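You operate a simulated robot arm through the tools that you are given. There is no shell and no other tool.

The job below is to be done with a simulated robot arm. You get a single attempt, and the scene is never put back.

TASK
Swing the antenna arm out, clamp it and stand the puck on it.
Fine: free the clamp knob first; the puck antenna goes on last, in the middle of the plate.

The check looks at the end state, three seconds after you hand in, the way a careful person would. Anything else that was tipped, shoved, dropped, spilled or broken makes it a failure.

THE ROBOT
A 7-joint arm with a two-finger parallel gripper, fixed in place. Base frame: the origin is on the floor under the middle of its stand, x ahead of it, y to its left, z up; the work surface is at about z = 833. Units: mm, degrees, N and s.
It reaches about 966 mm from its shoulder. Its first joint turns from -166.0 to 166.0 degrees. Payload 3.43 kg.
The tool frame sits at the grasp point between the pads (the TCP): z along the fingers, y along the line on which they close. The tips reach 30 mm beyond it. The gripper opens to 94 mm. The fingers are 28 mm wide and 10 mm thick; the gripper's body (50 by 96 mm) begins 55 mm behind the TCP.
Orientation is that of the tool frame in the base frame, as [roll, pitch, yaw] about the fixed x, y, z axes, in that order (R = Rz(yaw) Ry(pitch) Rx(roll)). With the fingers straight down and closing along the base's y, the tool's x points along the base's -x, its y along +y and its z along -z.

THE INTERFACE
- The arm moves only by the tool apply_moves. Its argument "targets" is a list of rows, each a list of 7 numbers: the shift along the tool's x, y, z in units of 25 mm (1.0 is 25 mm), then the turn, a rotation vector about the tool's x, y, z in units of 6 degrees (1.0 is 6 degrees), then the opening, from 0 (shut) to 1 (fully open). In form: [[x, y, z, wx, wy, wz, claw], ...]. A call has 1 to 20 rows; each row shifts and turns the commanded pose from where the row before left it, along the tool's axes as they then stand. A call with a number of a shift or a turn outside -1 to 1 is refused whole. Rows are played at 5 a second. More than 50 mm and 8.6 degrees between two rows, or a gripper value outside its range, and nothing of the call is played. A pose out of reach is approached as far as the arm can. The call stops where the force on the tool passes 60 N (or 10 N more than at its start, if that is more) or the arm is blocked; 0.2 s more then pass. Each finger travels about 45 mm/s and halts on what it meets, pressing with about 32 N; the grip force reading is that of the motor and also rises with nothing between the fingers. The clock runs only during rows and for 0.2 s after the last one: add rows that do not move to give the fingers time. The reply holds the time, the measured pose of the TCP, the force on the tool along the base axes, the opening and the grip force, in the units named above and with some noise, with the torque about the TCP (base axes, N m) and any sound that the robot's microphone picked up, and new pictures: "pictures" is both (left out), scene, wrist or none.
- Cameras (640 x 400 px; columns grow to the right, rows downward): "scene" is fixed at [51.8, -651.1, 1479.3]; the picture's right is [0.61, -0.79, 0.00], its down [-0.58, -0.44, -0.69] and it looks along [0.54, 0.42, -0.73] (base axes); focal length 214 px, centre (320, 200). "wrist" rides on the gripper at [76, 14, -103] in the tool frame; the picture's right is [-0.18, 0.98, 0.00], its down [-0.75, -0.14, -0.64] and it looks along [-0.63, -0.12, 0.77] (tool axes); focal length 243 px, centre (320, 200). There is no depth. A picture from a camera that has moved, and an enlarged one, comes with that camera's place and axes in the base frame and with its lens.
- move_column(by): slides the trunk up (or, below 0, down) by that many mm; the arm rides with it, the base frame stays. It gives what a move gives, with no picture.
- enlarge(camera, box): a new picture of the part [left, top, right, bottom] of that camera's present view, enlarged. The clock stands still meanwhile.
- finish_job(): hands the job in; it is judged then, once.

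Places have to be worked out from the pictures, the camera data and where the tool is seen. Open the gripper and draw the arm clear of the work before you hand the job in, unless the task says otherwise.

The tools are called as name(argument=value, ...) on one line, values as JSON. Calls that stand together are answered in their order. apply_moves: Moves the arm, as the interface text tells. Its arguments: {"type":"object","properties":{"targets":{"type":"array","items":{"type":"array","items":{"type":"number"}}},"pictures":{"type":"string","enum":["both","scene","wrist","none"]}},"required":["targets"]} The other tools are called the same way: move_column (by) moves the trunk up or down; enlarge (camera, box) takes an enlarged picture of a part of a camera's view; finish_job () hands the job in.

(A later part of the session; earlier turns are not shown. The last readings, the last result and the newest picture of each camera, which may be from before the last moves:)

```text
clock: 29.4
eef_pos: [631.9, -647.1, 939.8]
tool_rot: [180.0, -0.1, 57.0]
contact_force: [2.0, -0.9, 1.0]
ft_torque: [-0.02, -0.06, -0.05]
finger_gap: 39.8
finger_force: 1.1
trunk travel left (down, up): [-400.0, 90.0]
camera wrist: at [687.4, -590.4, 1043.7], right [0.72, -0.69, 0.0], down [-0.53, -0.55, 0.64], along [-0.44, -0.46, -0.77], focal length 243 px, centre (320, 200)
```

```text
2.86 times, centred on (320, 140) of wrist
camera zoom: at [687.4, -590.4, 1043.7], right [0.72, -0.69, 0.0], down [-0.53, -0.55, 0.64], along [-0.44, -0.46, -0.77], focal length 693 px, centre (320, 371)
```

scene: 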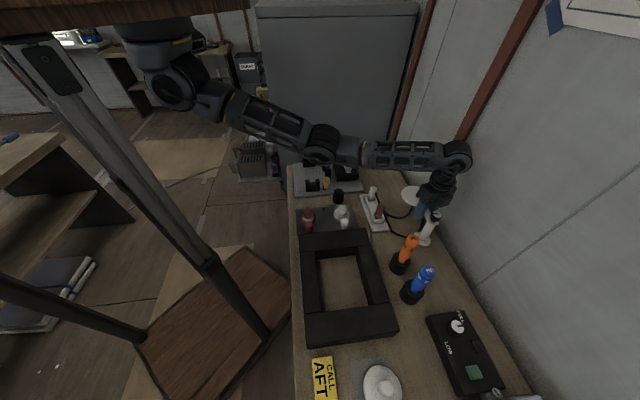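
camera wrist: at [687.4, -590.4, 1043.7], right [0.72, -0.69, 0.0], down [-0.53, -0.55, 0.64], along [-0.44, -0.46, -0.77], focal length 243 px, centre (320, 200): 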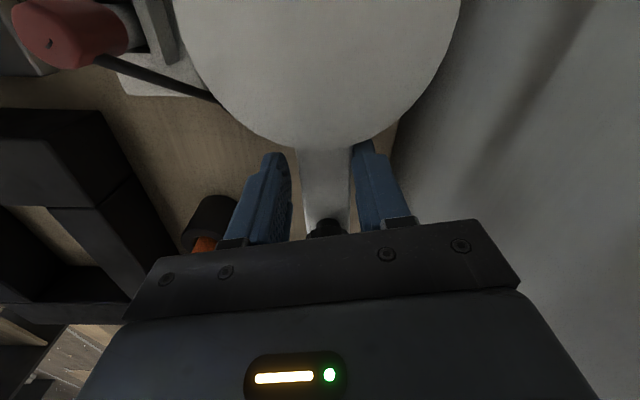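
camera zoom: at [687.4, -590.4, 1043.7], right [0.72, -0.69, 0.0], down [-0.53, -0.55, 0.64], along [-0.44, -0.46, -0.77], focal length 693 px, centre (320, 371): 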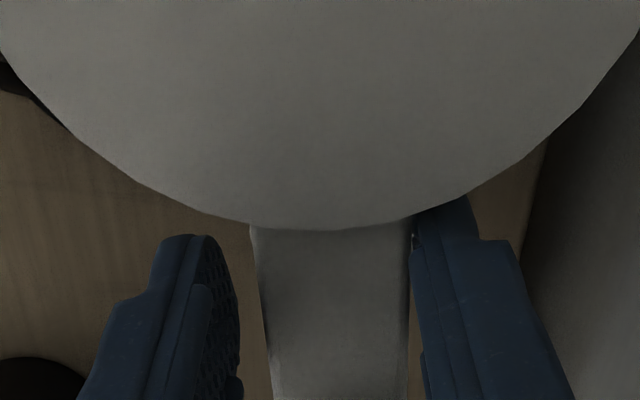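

The arm follows at only ~2 N: the clamp is free. I continue swinging around the post axis in steps, watching the force for a stop.

apply_moves(targets=[[-0.002, -0.084, 0, 0, 0, -0.5, 0.41], [-0.002, -0.084, 0, 0, 0, -0.5, 0.41], [-0.002, -0.084, 0, 0, 0, -0.5, 0.41], [-0.002, -0.084, 0, 0, 0, -0.5, 0.41], [-0.002, -0.084, 0, 0, 0, -0.5, 0.41], [-0.002, -0.084, 0, 0, 0, -0.5, 0.41], [-0.002, -0.084, 0, 0, 0, -0.5, 0.41], [-0.002, -0.084, 0, 0, 0, -0.5, 0.41], [-0.002, -0.084, 0, 0, 0, -0.5, 0.41], [-0.002, -0.084, 0, 0, 0, -0.5, 0.41], [-0.002, -0.084, 0, 0, 0, -0.5, 0.41], [-0.002, -0.084, 0, 0, 0, -0.5, 0.41], [-0.002, -0.084, 0, 0, 0, -0.5, 0.41], [-0.002, -0.084, 0, 0, 0, -0.5, 0.41], [-0.002, -0.084, 0, 0, 0, -0.5, 0.41]])

enlarge(camera="scene", box=[370, 140, 490, 260])

```text
clock: 32.6
eef_pos: [599.5, -640.9, 940.6]
tool_rot: [-180.0, -0.1, 102.0]
contact_force: [3.5, 1.2, 1.6]
ft_torque: [0.0, 0.0, -0.04]
finger_gap: 39.9
finger_force: 0.8
trunk travel left (down, up): [-400.0, 90.0]
camera wrist: at [600.5, -564.0, 1043.9], right [1.0, 0.02, 0.0], down [0.02, -0.77, 0.64], along [0.02, -0.64, -0.77], focal length 243 px, centre (320, 200)
```

scene: 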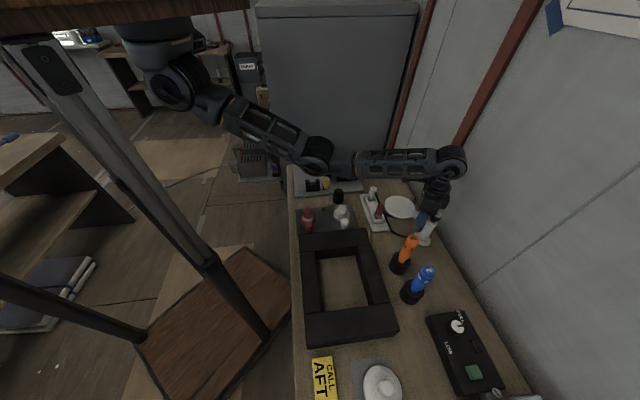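
wrist: 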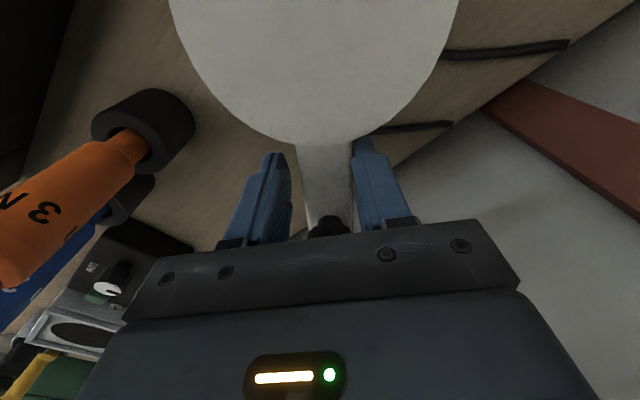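

```text
3.33 times, centred on (430, 200) of scene
camera zoom: at [51.8, -651.1, 1479.3], right [0.61, -0.79, 0.0], down [-0.58, -0.44, -0.69], along [0.54, 0.42, -0.73], focal length 715 px, centre (-47, 200)
```

zoom: 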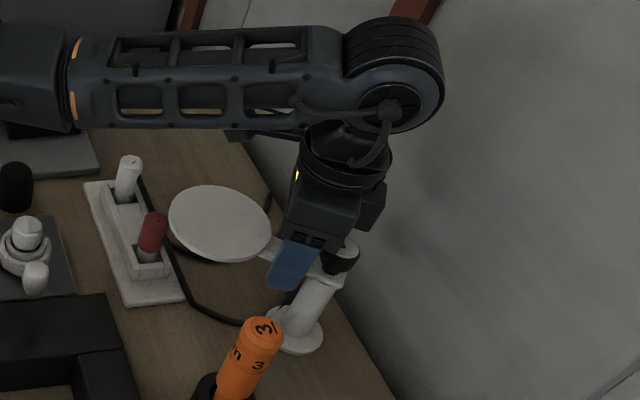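

No stop yet, force still tiny. I carry on another ~33°.

apply_moves(targets=[[-0.002, -0.084, 0, 0, 0, -0.5, 0.41], [-0.002, -0.084, 0, 0, 0, -0.5, 0.41], [-0.002, -0.084, 0, 0, 0, -0.5, 0.41], [-0.002, -0.084, 0, 0, 0, -0.5, 0.41], [-0.002, -0.084, 0, 0, 0, -0.5, 0.41], [-0.002, -0.084, 0, 0, 0, -0.5, 0.41], [-0.002, -0.084, 0, 0, 0, -0.5, 0.41], [-0.002, -0.084, 0, 0, 0, -0.5, 0.41], [-0.002, -0.084, 0, 0, 0, -0.5, 0.41], [-0.002, -0.084, 0, 0, 0, -0.5, 0.41], [-0.002, -0.084, 0, 0, 0, -0.5, 0.41]])

enlarge(camera="scene", box=[350, 140, 470, 260])

enlarge(camera="wrist", box=[220, 70, 420, 210])

```text
clock: 35.0
eef_pos: [580.2, -652.0, 941.2]
tool_rot: [179.9, 0.0, 134.9]
contact_force: [1.6, 2.6, -0.7]
ft_torque: [0.06, -0.01, -0.01]
finger_gap: 40.3
finger_force: 1.2
trunk travel left (down, up): [-400.0, 90.0]
camera wrist: at [538.6, -588.8, 1044.7], right [0.83, 0.56, 0.0], down [0.43, -0.63, 0.64], along [0.36, -0.53, -0.77], focal length 243 px, centre (320, 200)
```

scene: 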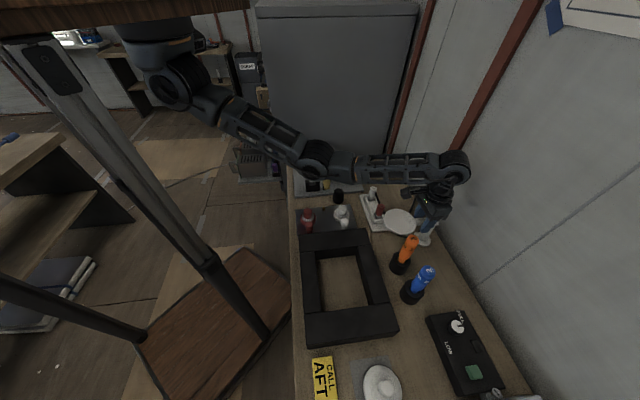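
wrist: 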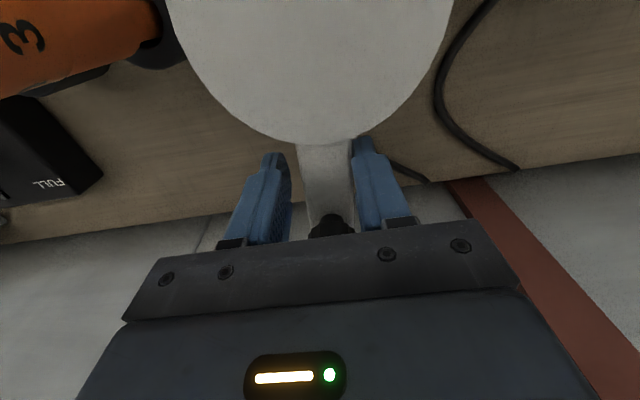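

```text
3.33 times, centred on (410, 200) of scene
camera zoom: at [51.8, -651.1, 1479.3], right [0.61, -0.79, 0.0], down [-0.58, -0.44, -0.69], along [0.54, 0.42, -0.73], focal length 715 px, centre (20, 200)
```

zoom: 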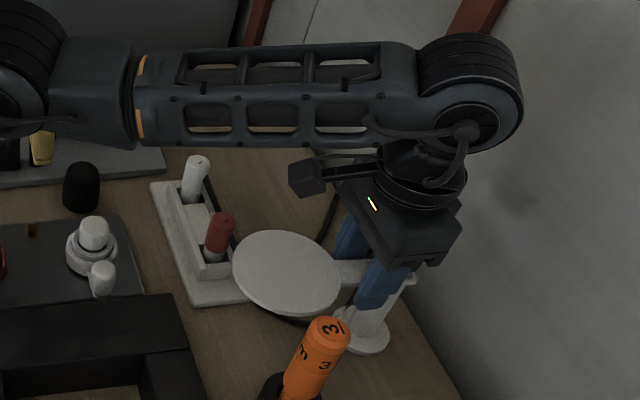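

```text
2.86 times, centred on (320, 140) of wrist
camera zoom: at [538.6, -588.8, 1044.7], right [0.83, 0.56, 0.0], down [0.43, -0.63, 0.64], along [0.36, -0.53, -0.77], focal length 693 px, centre (320, 371)
```

zoom: 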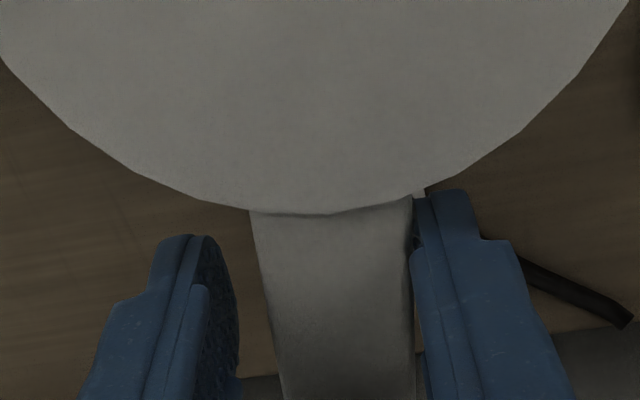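

Plate centre now measures near (533,-597), i.e. the bar is ~87° out from its stowed line. I push a few degrees further, watching for an end stop.

apply_moves(targets=[[-0.001, -0.056, 0, 0, 0, -0.333, 0.41], [-0.001, -0.056, 0, 0, 0, -0.333, 0.41], [0, 0, 0, 0, 0, 0, 0.41]], pictures="scene")

enlarge(camera="scene", box=[350, 140, 470, 260])

```text
clock: 35.8
eef_pos: [578.2, -654.4, 942.1]
tool_rot: [179.9, 0.0, 138.9]
contact_force: [0.6, 3.8, 1.0]
ft_torque: [0.06, -0.02, -0.01]
finger_gap: 40.3
finger_force: 1.9
trunk travel left (down, up): [-400.0, 90.0]
```

scene: 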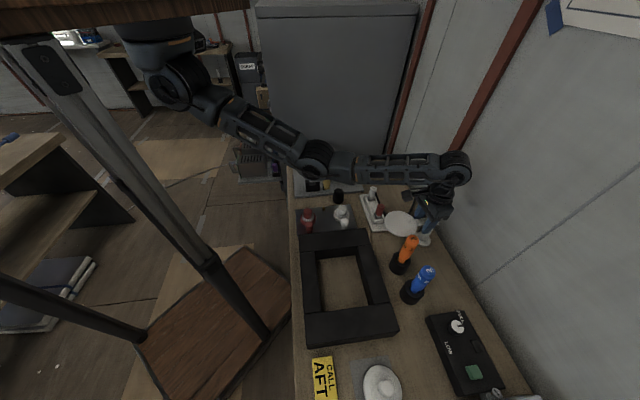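

```text
3.33 times, centred on (410, 200) of scene
camera zoom: at [51.8, -651.1, 1479.3], right [0.61, -0.79, 0.0], down [-0.58, -0.44, -0.69], along [0.54, 0.42, -0.73], focal length 715 px, centre (20, 200)
```

zoom: 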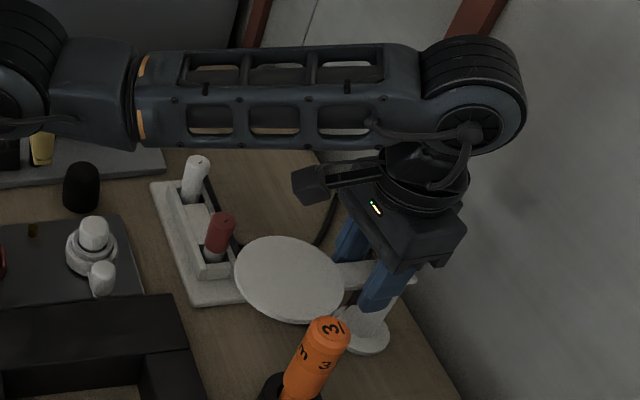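

The bar is now ~90° from the wall (plate centre ≈ (530,-602)), well clear of the orange bottle. I open the fingers, then rise straight up to look.

apply_moves(targets=[[0, 0, 0, 0, 0, 0, 0.66], [0, 0, 0, 0, 0, 0, 0.66], [0, 0, 0, 0, 0, 0, 0.66], [0, 0, -0.4, 0, 0, 0, 0.66], [0, 0, -0.8, 0, 0, 0, 0.66], [0, 0, -0.9, 0, 0, 0, 0.66], [0, 0, -0.9, 0, 0, 0, 0.66], [0, 0, -0.9, 0, 0, 0, 0.66]])

enlarge(camera="wrist", box=[220, 50, 420, 190])

enlarge(camera="scene", box=[350, 140, 470, 260])

```text
clock: 37.6
eef_pos: [579.0, -655.2, 1038.4]
tool_rot: [179.9, -0.2, 139.0]
contact_force: [0.1, 0.3, -0.5]
ft_torque: [-0.01, 0.02, -0.04]
finger_gap: 61.7
finger_force: 0.1
trunk travel left (down, up): [-400.0, 90.0]
camera wrist: at [533.4, -595.3, 1142.3], right [0.78, 0.62, 0.0], down [0.48, -0.6, 0.64], along [0.4, -0.5, -0.77], focal length 243 px, centre (320, 200)
```

scene: 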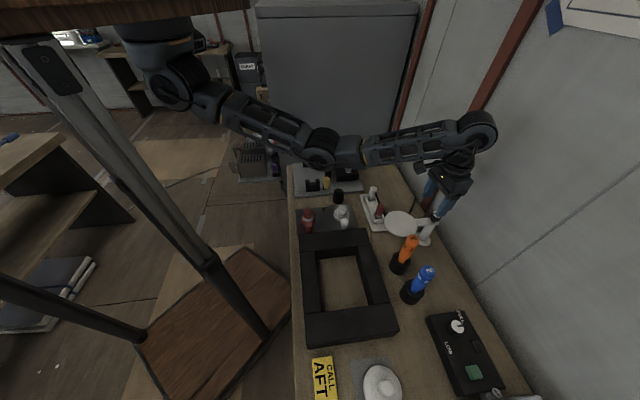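
wrist: 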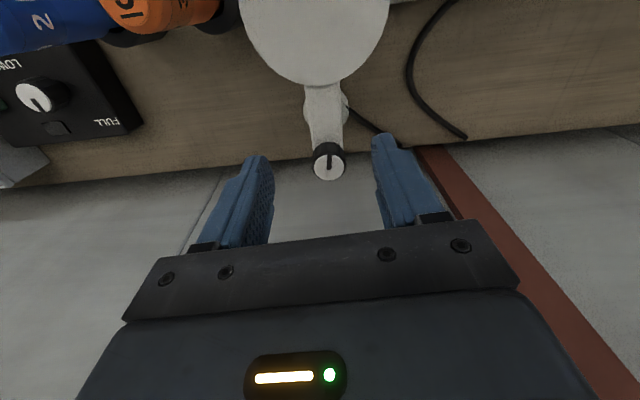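

```text
2.86 times, centred on (320, 120) of wrist
camera zoom: at [533.4, -595.3, 1142.3], right [0.78, 0.62, 0.0], down [0.48, -0.6, 0.64], along [0.4, -0.5, -0.77], focal length 693 px, centre (320, 429)
```

zoom: 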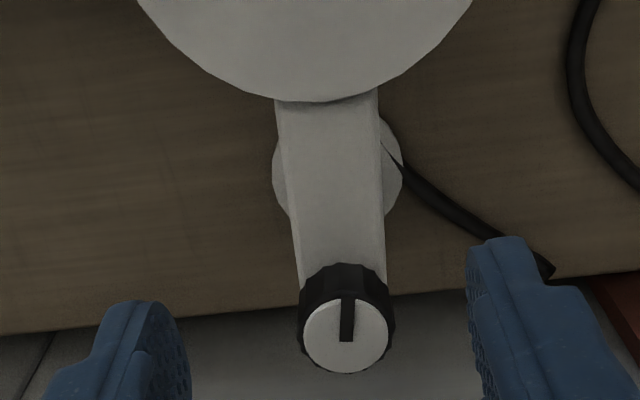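

```text
3.33 times, centred on (410, 200) of scene
camera zoom: at [51.8, -651.1, 1479.3], right [0.61, -0.79, 0.0], down [-0.58, -0.44, -0.69], along [0.54, 0.42, -0.73], focal length 715 px, centre (20, 200)
```

zoom: 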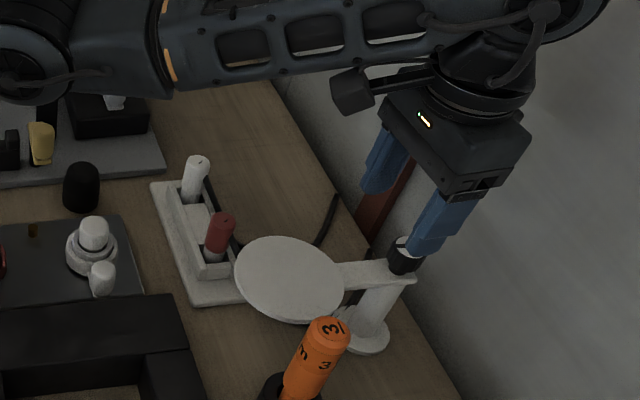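

The arm is out at ~90° (bar at ~134.6° in the base frame), and the knob kept its free angle relative to the post. Now I go back above the knob and turn the tool to yaw ~181° so I can tighten clockwise.

apply_moves(targets=[[-0.71, 0.02, 0, 0, 0, 0, 0.66], [-0.71, 0.02, 0, 0, 0, 0, 0.66], [0, 0, 0, 0, 0, -1.0, 0.66], [0, 0, 0, 0, 0, -1.0, 0.66], [0, 0, 0, 0, 0, -1.0, 0.66], [0, 0, 0, 0, 0, -1.0, 0.66], [0, 0, 0, 0, 0, -1.0, 0.66], [0, 0, 0, 0, 0, -1.0, 0.66], [0, 0, 0, 0, 0, -1.0, 0.66], [0, 0, 0, 0, 0, 0, 0.66]], pictures="wrist")

enlarge(camera="wrist", box=[250, 80, 390, 180])

```text
clock: 39.8
eef_pos: [605.8, -677.8, 1038.4]
tool_rot: [-180.0, 0.0, -179.1]
contact_force: [0.0, -0.3, -0.2]
ft_torque: [0.01, 0.05, -0.01]
finger_gap: 62.0
finger_force: 0.1
trunk travel left (down, up): [-400.0, 90.0]
camera wrist: at [531.7, -664.9, 1141.3], right [0.17, 0.99, 0.0], down [0.76, -0.13, 0.64], along [0.63, -0.11, -0.77], focal length 243 px, centre (320, 200)
```

wrist: 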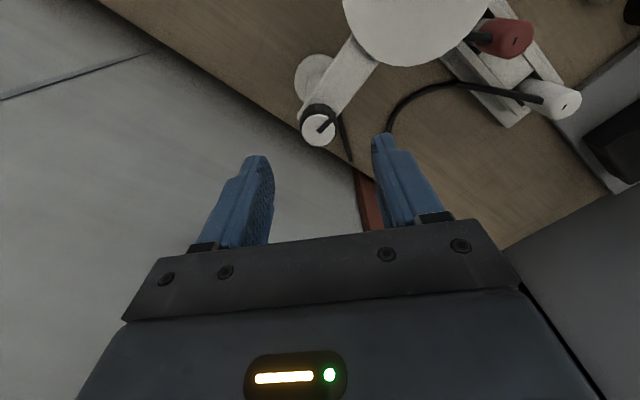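

```text
4.00 times, centred on (320, 130) of wrist
camera zoom: at [531.7, -664.9, 1141.3], right [0.17, 0.99, 0.0], down [0.76, -0.13, 0.64], along [0.63, -0.11, -0.77], focal length 970 px, centre (320, 480)
```

zoom: 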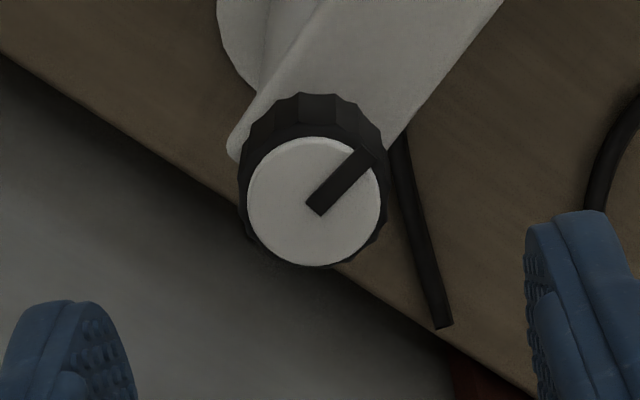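

The knob is 2 mm off in the closing direction; I correct, descend to the same gripping height as before and close.

apply_moves(targets=[[-0.016, -0.075, 0.7, 0, 0, 0, 0.66], [0, 0, 0.7, 0, 0, 0, 0.66], [0, 0, 0.7, 0, 0, 0, 0.66], [0, 0, 0.46, 0, 0, 0, 0.66], [0, 0, 0, 0, 0, 0, 0.4], [0, 0, 0, 0, 0, 0, 0.2], [0, 0, 0, 0, 0, 0, 0.1], [0, 0, 0, 0, 0, 0, 0.1], [0, 0, 0, 0, 0, 0, 0.1]], pictures="wrist")

enlarge(camera="wrist", box=[250, 90, 400, 200])

```text
clock: 41.8
eef_pos: [606.1, -679.3, 972.5]
tool_rot: [180.0, -0.1, -179.1]
contact_force: [-0.6, 2.1, -1.6]
ft_torque: [0.02, -0.15, 0.02]
finger_gap: 30.4
finger_force: 45.2
trunk travel left (down, up): [-400.0, 90.0]
camera wrist: at [531.2, -666.5, 1076.2], right [0.17, 0.99, 0.0], down [0.76, -0.13, 0.64], along [0.63, -0.11, -0.77], focal length 243 px, centre (320, 200)
```

wrist: 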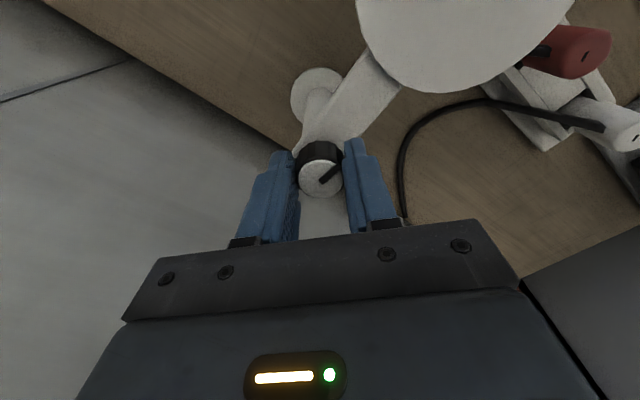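

```text
3.64 times, centred on (325, 145) of wrist
camera zoom: at [531.2, -666.5, 1076.2], right [0.17, 0.99, 0.0], down [0.76, -0.13, 0.64], along [0.63, -0.11, -0.77], focal length 882 px, centre (302, 400)
```

zoom: 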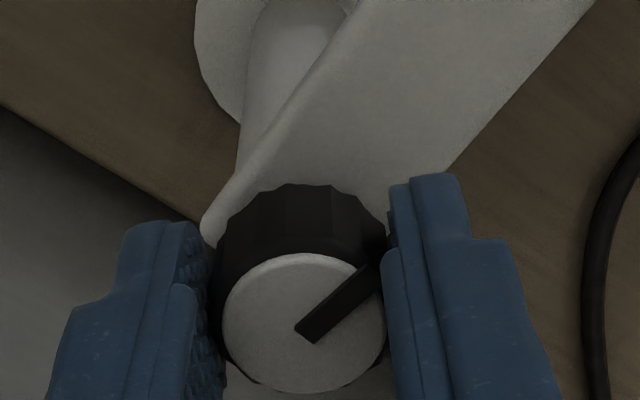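

Grip is centred. I tighten clockwise, first 28°, checking load and slip.

apply_moves(targets=[[0, 0, 0, 0, 0, 0.7, 0.1], [0, 0, 0, 0, 0, 0.8, 0.1], [0, 0, 0, 0, 0, 0.8, 0.1], [0, 0, 0, 0, 0, 0.8, 0.1], [0, 0, 0, 0, 0, 0.8, 0.1], [0, 0, 0, 0, 0, 0.8, 0.1], [0, 0, 0, 0, 0, 0, 0.1]], pictures="wrist")

enlarge(camera="wrist", box=[250, 90, 400, 200])

```text
clock: 43.4
eef_pos: [606.2, -678.2, 972.6]
tool_rot: [-180.0, -0.2, 152.7]
contact_force: [-6.5, 15.9, -11.4]
ft_torque: [0.17, 0.01, 0.03]
finger_gap: 30.3
finger_force: 45.3
trunk travel left (down, up): [-400.0, 90.0]
camera wrist: at [546.9, -631.2, 1076.4], right [0.62, 0.79, 0.0], down [0.61, -0.47, 0.64], along [0.5, -0.39, -0.77], focal length 243 px, centre (320, 200)
```

wrist: 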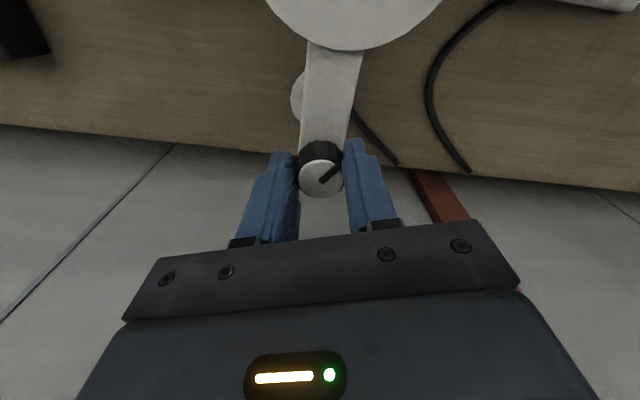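

```text
3.64 times, centred on (325, 145) of wrist
camera zoom: at [546.9, -631.2, 1076.4], right [0.62, 0.79, 0.0], down [0.61, -0.47, 0.64], along [0.5, -0.39, -0.77], focal length 882 px, centre (302, 400)
```

zoom: 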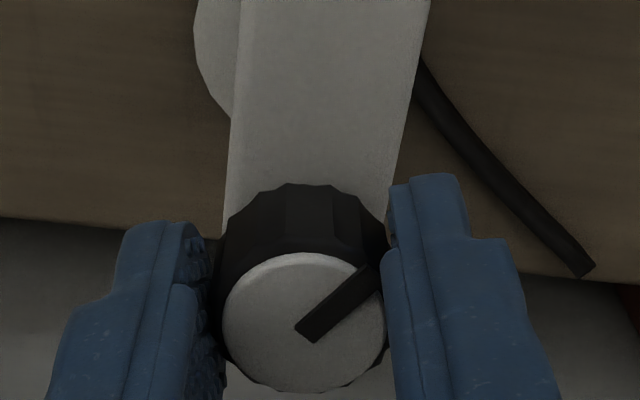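

No slip and the bar is not dragged. I trim the load and turn another 28°.

apply_moves(targets=[[0.035, 0.035, 0.03, 0, 0, 0, 0.1], [0, 0, 0, 0, 0, 0.8, 0.1], [0, 0, 0, 0, 0, 0.8, 0.1], [0, 0, 0, 0, 0, 0.8, 0.1], [0, 0, 0, 0, 0, 0.8, 0.1], [0, 0, 0, 0, 0, 0.8, 0.1], [0, 0, 0, 0, 0, 0.7, 0.1], [0, 0, 0, 0, 0, 0, 0.1]], pictures="wrist")

enlarge(camera="wrist", box=[250, 90, 400, 200])

```text
clock: 45.2
eef_pos: [606.5, -677.3, 973.2]
tool_rot: [-180.0, 0.0, 124.5]
contact_force: [1.5, 2.6, -20.9]
ft_torque: [-0.68, -0.68, -0.04]
finger_gap: 30.1
finger_force: 44.8
trunk travel left (down, up): [-400.0, 90.0]
camera wrist: at [577.3, -606.9, 1076.3], right [0.91, 0.4, 0.0], down [0.31, -0.7, 0.64], along [0.26, -0.59, -0.77], focal length 243 px, centre (320, 200)
```

wrist: 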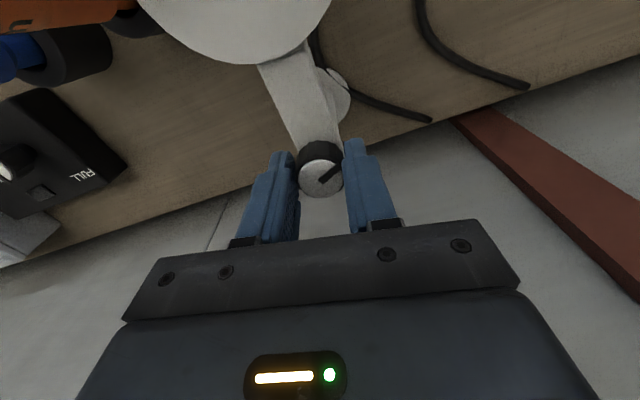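

```text
3.64 times, centred on (325, 145) of wrist
camera zoom: at [577.3, -606.9, 1076.3], right [0.91, 0.4, 0.0], down [0.31, -0.7, 0.64], along [0.26, -0.59, -0.77], focal length 882 px, centre (302, 400)
```

zoom: 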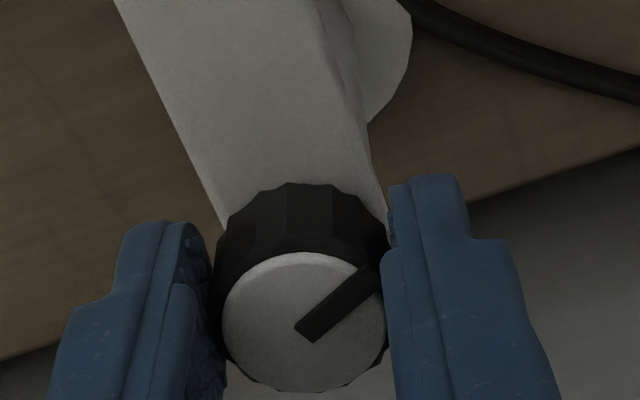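

The pull is downwards now (~21 N); I follow down ~1 mm and keep tightening another 28°.

apply_moves(targets=[[0, 0, 0.05, 0, 0, 0, 0.1], [0, 0, 0, 0, 0, 0.8, 0.1], [0, 0, 0, 0, 0, 0.8, 0.1], [0, 0, 0, 0, 0, 0.8, 0.1], [0, 0, 0, 0, 0, 0.8, 0.1], [0, 0, 0, 0, 0, 0.8, 0.1], [0, 0, 0, 0, 0, 0.7, 0.1], [0, 0, 0, 0, 0, 0, 0.1]], pictures="wrist")

enlarge(camera="wrist", box=[250, 90, 400, 200])

```text
clock: 47.0
eef_pos: [607.5, -676.2, 972.6]
tool_rot: [179.9, 0.0, 96.2]
contact_force: [7.3, 1.6, -0.8]
ft_torque: [0.2, 0.0, 0.87]
finger_gap: 30.2
finger_force: 44.8
trunk travel left (down, up): [-400.0, 90.0]
camera wrist: at [615.2, -599.4, 1076.3], right [1.0, -0.07, 0.0], down [-0.06, -0.76, 0.64], along [-0.05, -0.64, -0.77], focal length 243 px, centre (320, 200)
```

wrist: 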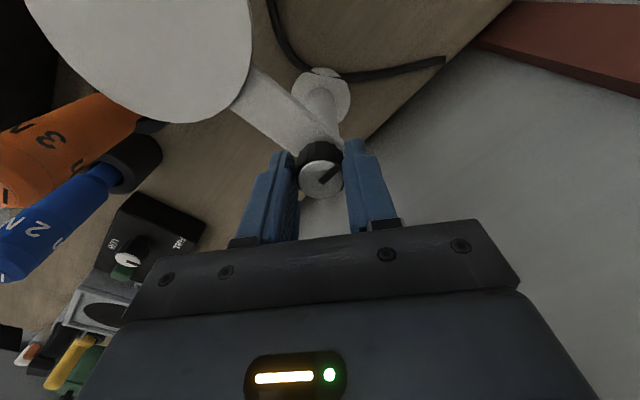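

```text
3.64 times, centred on (325, 145) of wrist
camera zoom: at [615.2, -599.4, 1076.3], right [1.0, -0.07, 0.0], down [-0.06, -0.76, 0.64], along [-0.05, -0.64, -0.77], focal length 882 px, centre (302, 400)
```

zoom: 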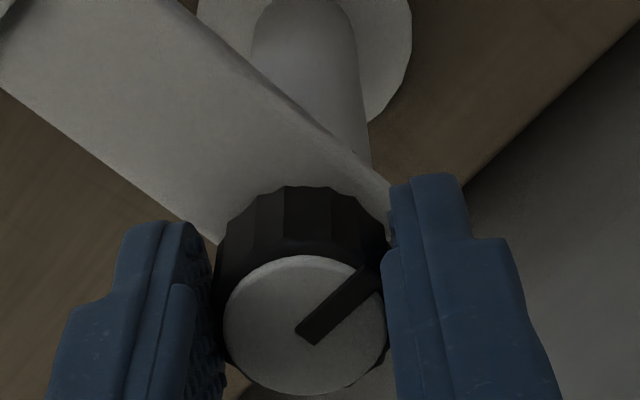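

The torque about the knob axis has risen to 0.87 N·m – it is coming up tight at its original angle. I add a small extra 3° to make sure it's clamped.

apply_moves(targets=[[0, 0, 0, 0, 0, 0.25, 0.1], [0, 0, 0, 0, 0, 0.25, 0.1], [0, 0, 0, 0, 0, 0, 0.1]], pictures="wrist")

enlarge(camera="wrist", box=[250, 90, 400, 200])

```text
clock: 47.8
eef_pos: [607.5, -675.8, 972.3]
tool_rot: [-180.0, 0.1, 93.4]
contact_force: [12.3, 4.9, 10.4]
ft_torque: [0.2, 0.29, 0.65]
finger_gap: 30.8
finger_force: 45.1
trunk travel left (down, up): [-400.0, 90.0]
camera wrist: at [619.5, -599.9, 1076.1], right [0.99, -0.13, 0.0], down [-0.1, -0.76, 0.64], along [-0.08, -0.64, -0.77], focal length 243 px, centre (320, 200)
```

wrist: 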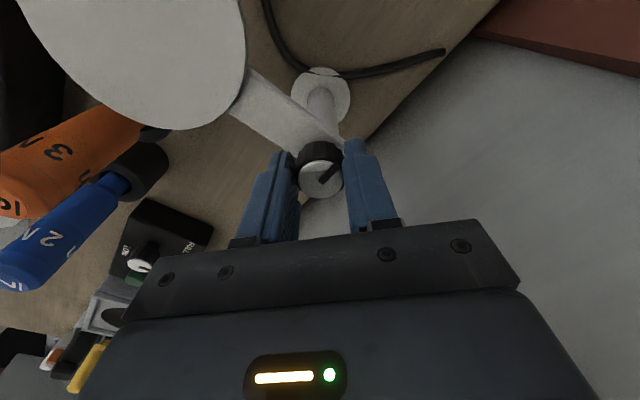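

```text
3.64 times, centred on (325, 145) of wrist
camera zoom: at [619.5, -599.9, 1076.1], right [0.99, -0.13, 0.0], down [-0.1, -0.76, 0.64], along [-0.08, -0.64, -0.77], focal length 882 px, centre (302, 400)
```

zoom: 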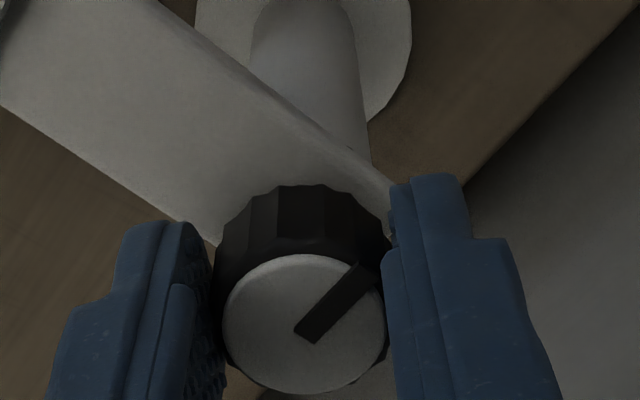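

The fingers now slip on the knob: it is at its tight end. I open and rise clear, then check the knob and bar.

apply_moves(targets=[[0, 0, 0, 0, 0, 0, 0.66], [0, 0, 0, 0, 0, 0, 0.66], [0, 0, -0.2, 0, 0, 0, 0.66], [0, 0, -0.8, 0, 0, 0, 0.66], [0, 0, -0.9, 0, 0, 0, 0.66], [0, 0, -0.9, 0, 0, 0, 0.66]])

enlarge(camera="wrist", box=[180, 40, 380, 180])

enlarge(camera="scene", box=[350, 160, 470, 260])

```text
clock: 49.2
eef_pos: [608.5, -678.9, 1042.6]
tool_rot: [-180.0, 0.0, 93.4]
contact_force: [-0.8, 0.2, -1.5]
ft_torque: [-0.04, 0.02, 0.02]
finger_gap: 62.0
finger_force: 0.1
trunk travel left (down, up): [-400.0, 90.0]
camera wrist: at [620.0, -601.8, 1145.7], right [0.99, -0.13, 0.0], down [-0.1, -0.76, 0.64], along [-0.08, -0.64, -0.77], focal length 243 px, centre (320, 200)
```

scene: 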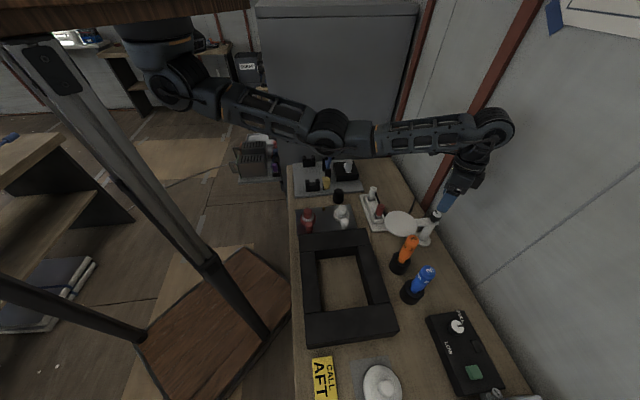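
wrist: 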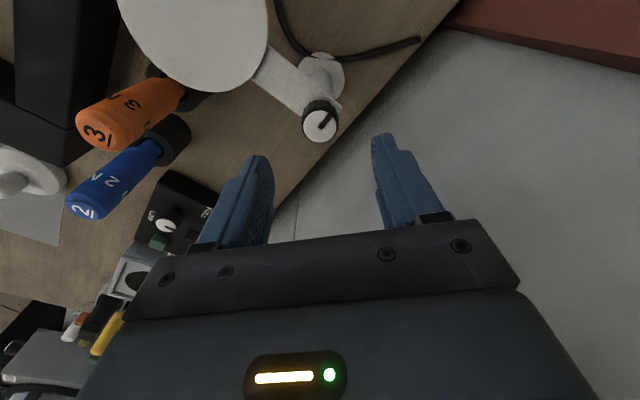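

```text
2.86 times, centred on (280, 110) of wrist
camera zoom: at [620.0, -601.8, 1145.7], right [0.99, -0.13, 0.0], down [-0.1, -0.76, 0.64], along [-0.08, -0.64, -0.77], focal length 693 px, centre (434, 457)
```

zoom: 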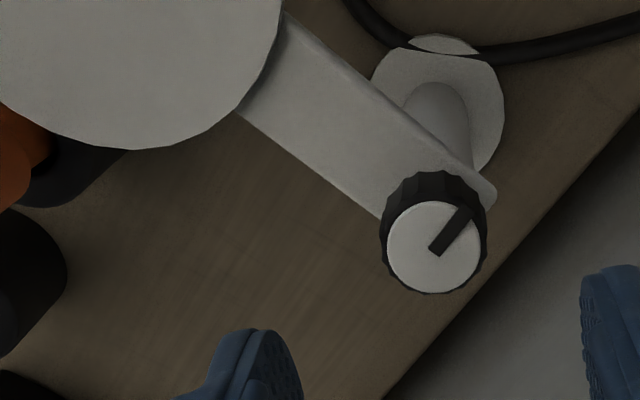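

```text
4.00 times, centred on (410, 210) of scene
camera zoom: at [51.8, -651.1, 1479.3], right [0.61, -0.79, 0.0], down [-0.58, -0.44, -0.69], along [0.54, 0.42, -0.73], focal length 858 px, centre (-40, 160)
```

zoom: 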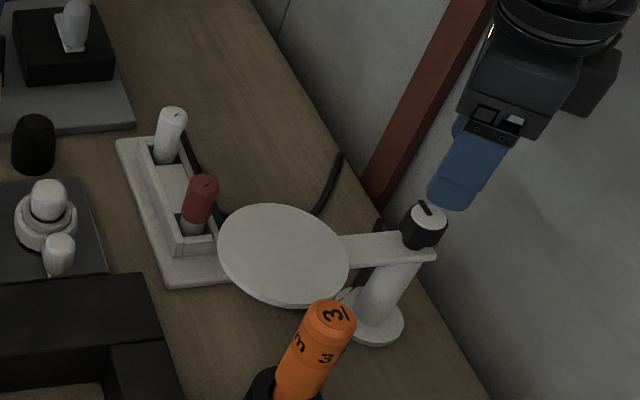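

enlarge(camera="wrist", box=[270, 85, 370, 155])

enlarge(camera="scene", box=[330, 330, 430, 400])

```text
5.71 times, centred on (320, 120) of wrist
camera zoom: at [620.0, -601.8, 1145.7], right [0.99, -0.13, 0.0], down [-0.1, -0.76, 0.64], along [-0.08, -0.64, -0.77], focal length 1386 px, centre (320, 657)
```

zoom: 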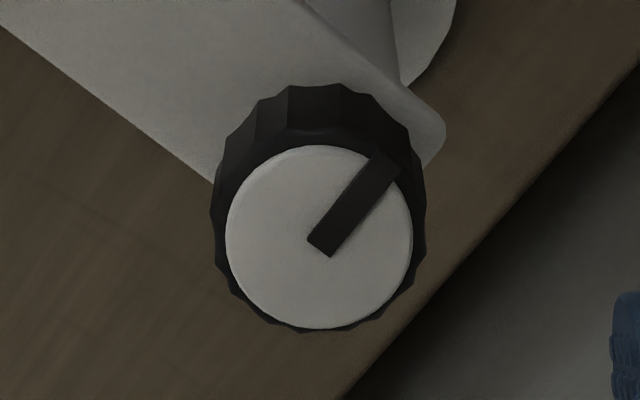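

```text
5.71 times, centred on (380, 365) of scene
camera zoom: at [51.8, -651.1, 1479.3], right [0.61, -0.79, 0.0], down [-0.58, -0.44, -0.69], along [0.54, 0.42, -0.73], focal length 1226 px, centre (-23, -743)
```

zoom: 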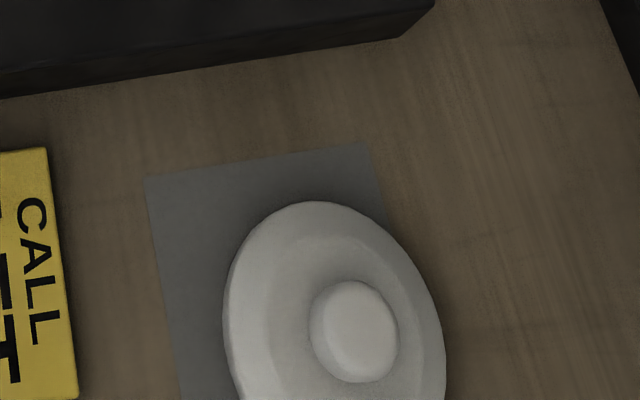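

The knob is back within ~1° of its original tight angle and the bar stayed out. Next the puck near (150,-747): I rise and travel over toward it, high above the bottles, to look at it with the wrist camera.

apply_moves(targets=[[0, 0, -0.8, 0, 0, 0, 0.66], [0, 0, -0.8, 0, 0, 0, 0.66], [0, 0, -0.8, 0, 0, 0, 0.66], [0.231, -0.943, 0, 0, 0, 0, 0.66], [0.231, -0.943, 0, 0, 0, 0, 0.66], [0.231, -0.943, 0, 0, 0, 0, 0.66], [0.231, -0.943, 0, 0, 0, 0, 0.66], [0.231, -0.943, 0, 0, 0, 0, 0.66], [0.231, -0.943, 0, 0, 0, 0, 0.66], [0.231, -0.943, 0, 0, 0, 0, 0.66], [0.231, -0.943, 0, 0, 0, 0, 0.66], [0.231, -0.943, 0, 0, 0, 0, 0.66]], pictures="scene")

```text
clock: 51.8
eef_pos: [392.5, -637.5, 1104.5]
tool_rot: [180.0, 0.1, 93.2]
contact_force: [0.0, 0.6, -0.3]
ft_torque: [0.03, -0.04, 0.03]
finger_gap: 62.2
finger_force: 0.0
trunk travel left (down, up): [-400.0, 90.0]
```

scene: 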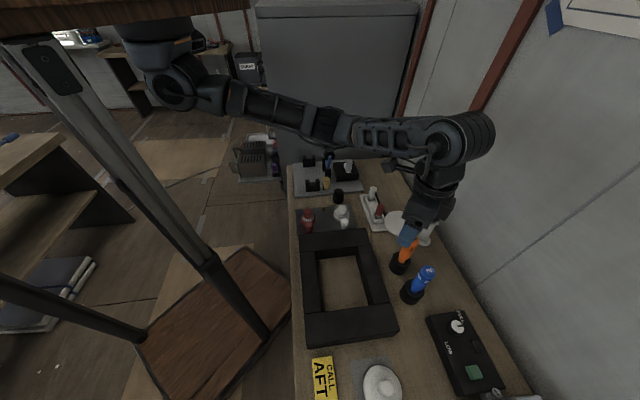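

Path is clear. I continue to the viewing position for the puck.

apply_moves(targets=[[0.231, -0.943, 0, 0, 0, 0, 0.66], [0.231, -0.943, 0, 0, 0, 0, 0.66], [0.231, -0.943, 0, 0, 0, 0, 0.66], [0.231, -0.943, 0, 0, 0, 0, 0.66], [0.231, -0.943, 0.3, 0, 0, 0, 0.66], [0.231, -0.943, 0.3, 0, 0, 0, 0.66], [0.231, -0.943, 0.3, 0, 0, 0, 0.66], [0.231, -0.943, 0.3, 0, 0, 0, 0.66], [0.231, -0.943, 0.3, 0, 0, 0, 0.66]])

enlarge(camera="wrist", box=[220, 90, 420, 230])

```text
clock: 53.8
eef_pos: [176.2, -595.2, 1065.5]
tool_rot: [180.0, 0.0, 93.3]
contact_force: [-0.1, -0.6, -0.5]
ft_torque: [-0.02, -0.01, 0.0]
finger_gap: 62.0
finger_force: 0.0
trunk travel left (down, up): [-400.0, 90.0]
camera wrist: at [189.0, -518.8, 1168.2], right [0.99, -0.13, 0.0], down [-0.1, -0.76, 0.64], along [-0.08, -0.64, -0.77], focal length 243 px, centre (320, 200)
```

scene: 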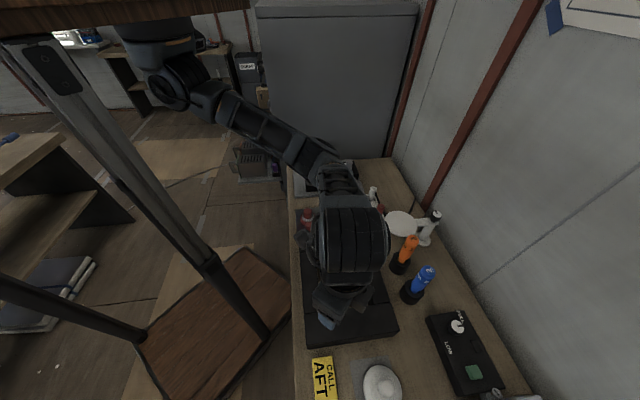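
wrist: 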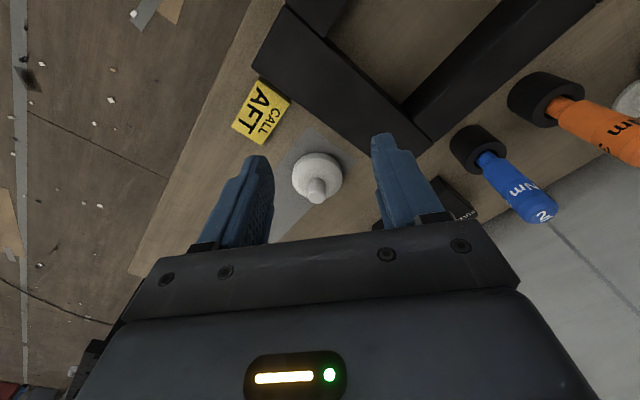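

```text
2.86 times, centred on (320, 160) of wrist
camera zoom: at [189.0, -518.8, 1168.2], right [0.99, -0.13, 0.0], down [-0.1, -0.76, 0.64], along [-0.08, -0.64, -0.77], focal length 693 px, centre (320, 314)
```

zoom: 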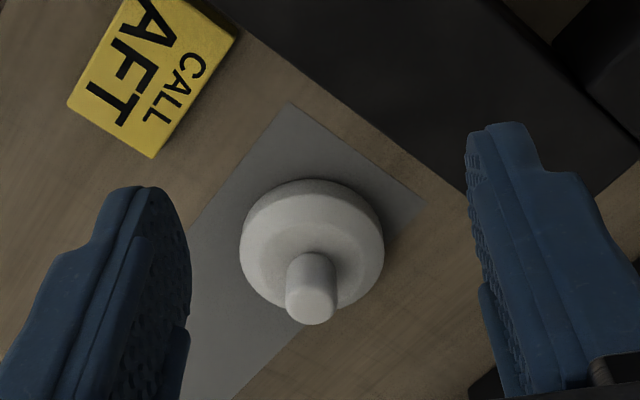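

The puck is a ~82 mm disc with a central stem (~26 mm wide, top near z≈895), centre near (157,-740). I move above the stem, tips still 25 mm above it, and check alignment.

apply_moves(targets=[[-0.95, -0.2, 0.5, 0, 0, 0, 0.66], [-0.95, -0.2, 0.6, 0, 0, 0, 0.66], [-0.95, -0.2, 0.7, 0, 0, 0, 0.66], [-0.95, -0.2, 0.8, 0, 0, 0, 0.66], [-0.95, -0.2, 0.9, 0, 0, 0, 0.66], [-0.95, -0.2, 0.9, 0, 0, 0, 0.66], [0, 0, 0, 0, 0, 0, 0.66]])

enlarge(camera="wrist", box=[220, 60, 420, 200])

```text
clock: 55.4
eef_pos: [153.8, -736.5, 956.2]
tool_rot: [-179.9, 0.2, 93.1]
contact_force: [0.2, 1.4, -0.4]
ft_torque: [0.02, -0.01, 0.02]
finger_gap: 62.2
finger_force: 0.1
out of reach, approached as far as the arm can: row 6
trunk travel left (down, up): [-400.0, 90.0]
camera wrist: at [165.5, -660.7, 1058.9], right [0.99, -0.13, 0.0], down [-0.1, -0.76, 0.64], along [-0.08, -0.64, -0.77], focal length 243 px, centre (320, 200)
```

scene: 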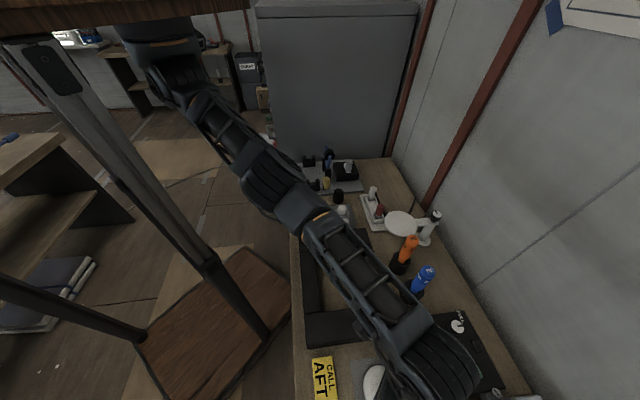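
wrist: 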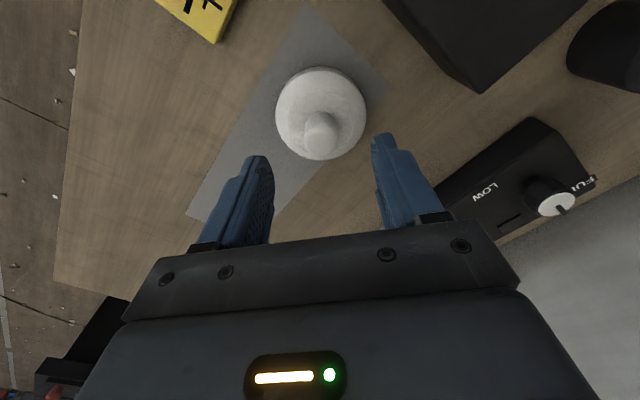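

```text
2.86 times, centred on (320, 130) of wrist
camera zoom: at [165.5, -660.7, 1058.9], right [0.99, -0.13, 0.0], down [-0.1, -0.76, 0.64], along [-0.08, -0.64, -0.77], focal length 693 px, centre (320, 400)
```

zoom: 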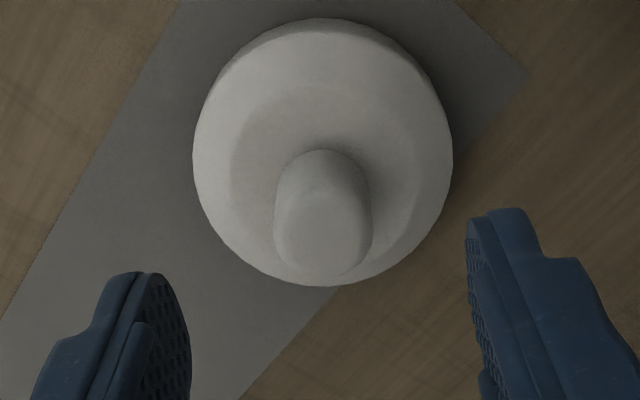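

The stem is well aligned (within ~2 mm), but the arm is at its reach limit here. I rise back up and then lower the trunk to gain reach.

apply_moves(targets=[[0, 0, -0.9, 0, 0, 0, 0.66], [0, 0, -0.9, 0, 0, 0, 0.66], [0, 0, -0.9, 0, 0, 0, 0.66], [0, 0, -0.9, 0, 0, 0, 0.66], [0, 0, -0.9, 0, 0, 0, 0.66], [0, 0, -0.9, 0, 0, 0, 0.66], [0, 0, -0.9, 0, 0, 0, 0.66], [0, 0, -0.9, 0, 0, 0, 0.66], [0, 0, 0, 0, 0, 0, 0.66]])

```text
clock: 57.4
eef_pos: [154.5, -735.8, 1138.4]
tool_rot: [180.0, 0.0, 93.3]
contact_force: [0.8, 0.2, -0.4]
ft_torque: [0.0, 0.0, 0.02]
finger_gap: 61.9
finger_force: 0.1
trunk travel left (down, up): [-400.0, 90.0]
camera wrist: at [166.5, -658.6, 1241.0], right [0.99, -0.13, 0.0], down [-0.1, -0.76, 0.64], along [-0.08, -0.64, -0.77], focal length 243 px, centre (320, 200)
```

scene: 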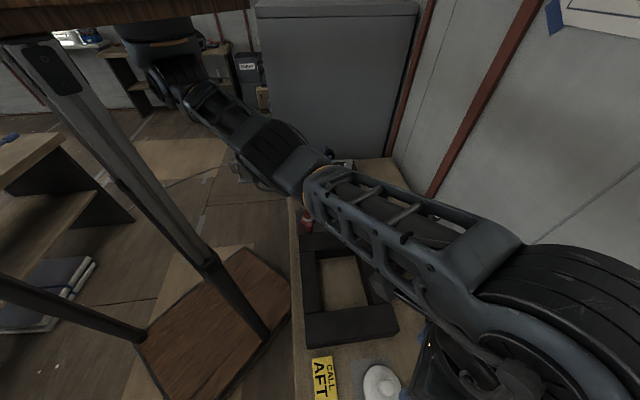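
wrist: 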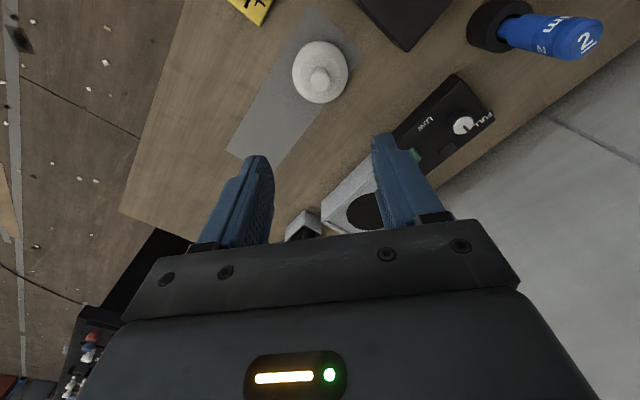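

Now I lower the trunk by 150 mm (tips will still be ~60 mm above the stem).

move_column(by=-150)

```text
clock: 59.1
eef_pos: [155.4, -736.2, 988.1]
tool_rot: [-179.9, -0.1, 93.3]
contact_force: [-0.7, 0.7, -0.5]
ft_torque: [-0.03, -0.01, 0.01]
finger_gap: 61.8
finger_force: 0.0
trunk travel left (down, up): [-250.0, 240.0]
```

Trunk is down. I descend part way and re-check alignment.

apply_moves(targets=[[-0.05, 0, 0.8, 0, 0, 0, 0.66], [0, 0, 0.8, 0, 0, 0, 0.66], [0, 0, 0, 0, 0, 0, 0.66]])

enlarge(camera="wrist", box=[220, 60, 420, 200])

```text
clock: 60.0
eef_pos: [155.5, -736.2, 947.4]
tool_rot: [180.0, -0.1, 93.4]
contact_force: [-0.6, 0.2, 0.0]
ft_torque: [0.01, 0.01, -0.02]
finger_gap: 62.0
finger_force: 0.3
trunk travel left (down, up): [-250.0, 240.0]
camera wrist: at [167.0, -659.5, 1051.1], right [0.99, -0.13, 0.0], down [-0.1, -0.76, 0.64], along [-0.08, -0.64, -0.77], focal length 243 px, centre (320, 200)
```

scene: 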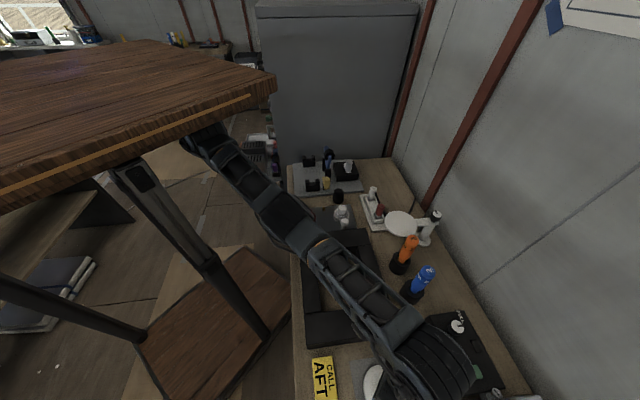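
wrist: 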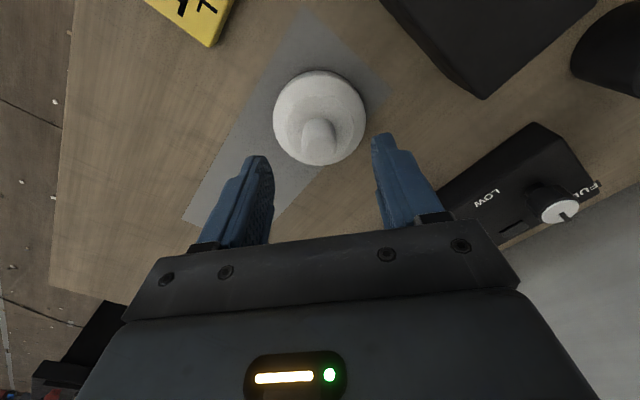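

```text
2.86 times, centred on (320, 130) of wrist
camera zoom: at [167.0, -659.5, 1051.1], right [0.99, -0.13, 0.0], down [-0.1, -0.76, 0.64], along [-0.08, -0.64, -0.77], focal length 693 px, centre (320, 400)
```

zoom: 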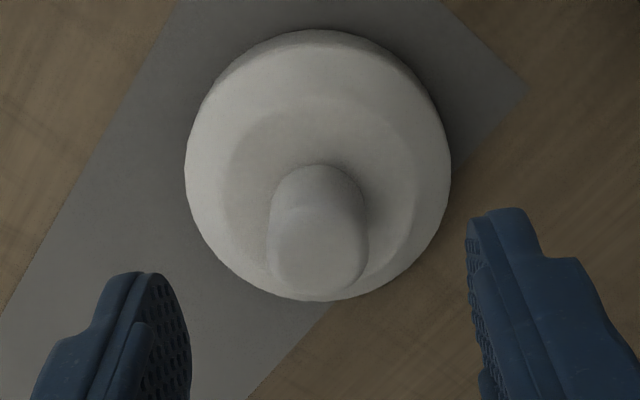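

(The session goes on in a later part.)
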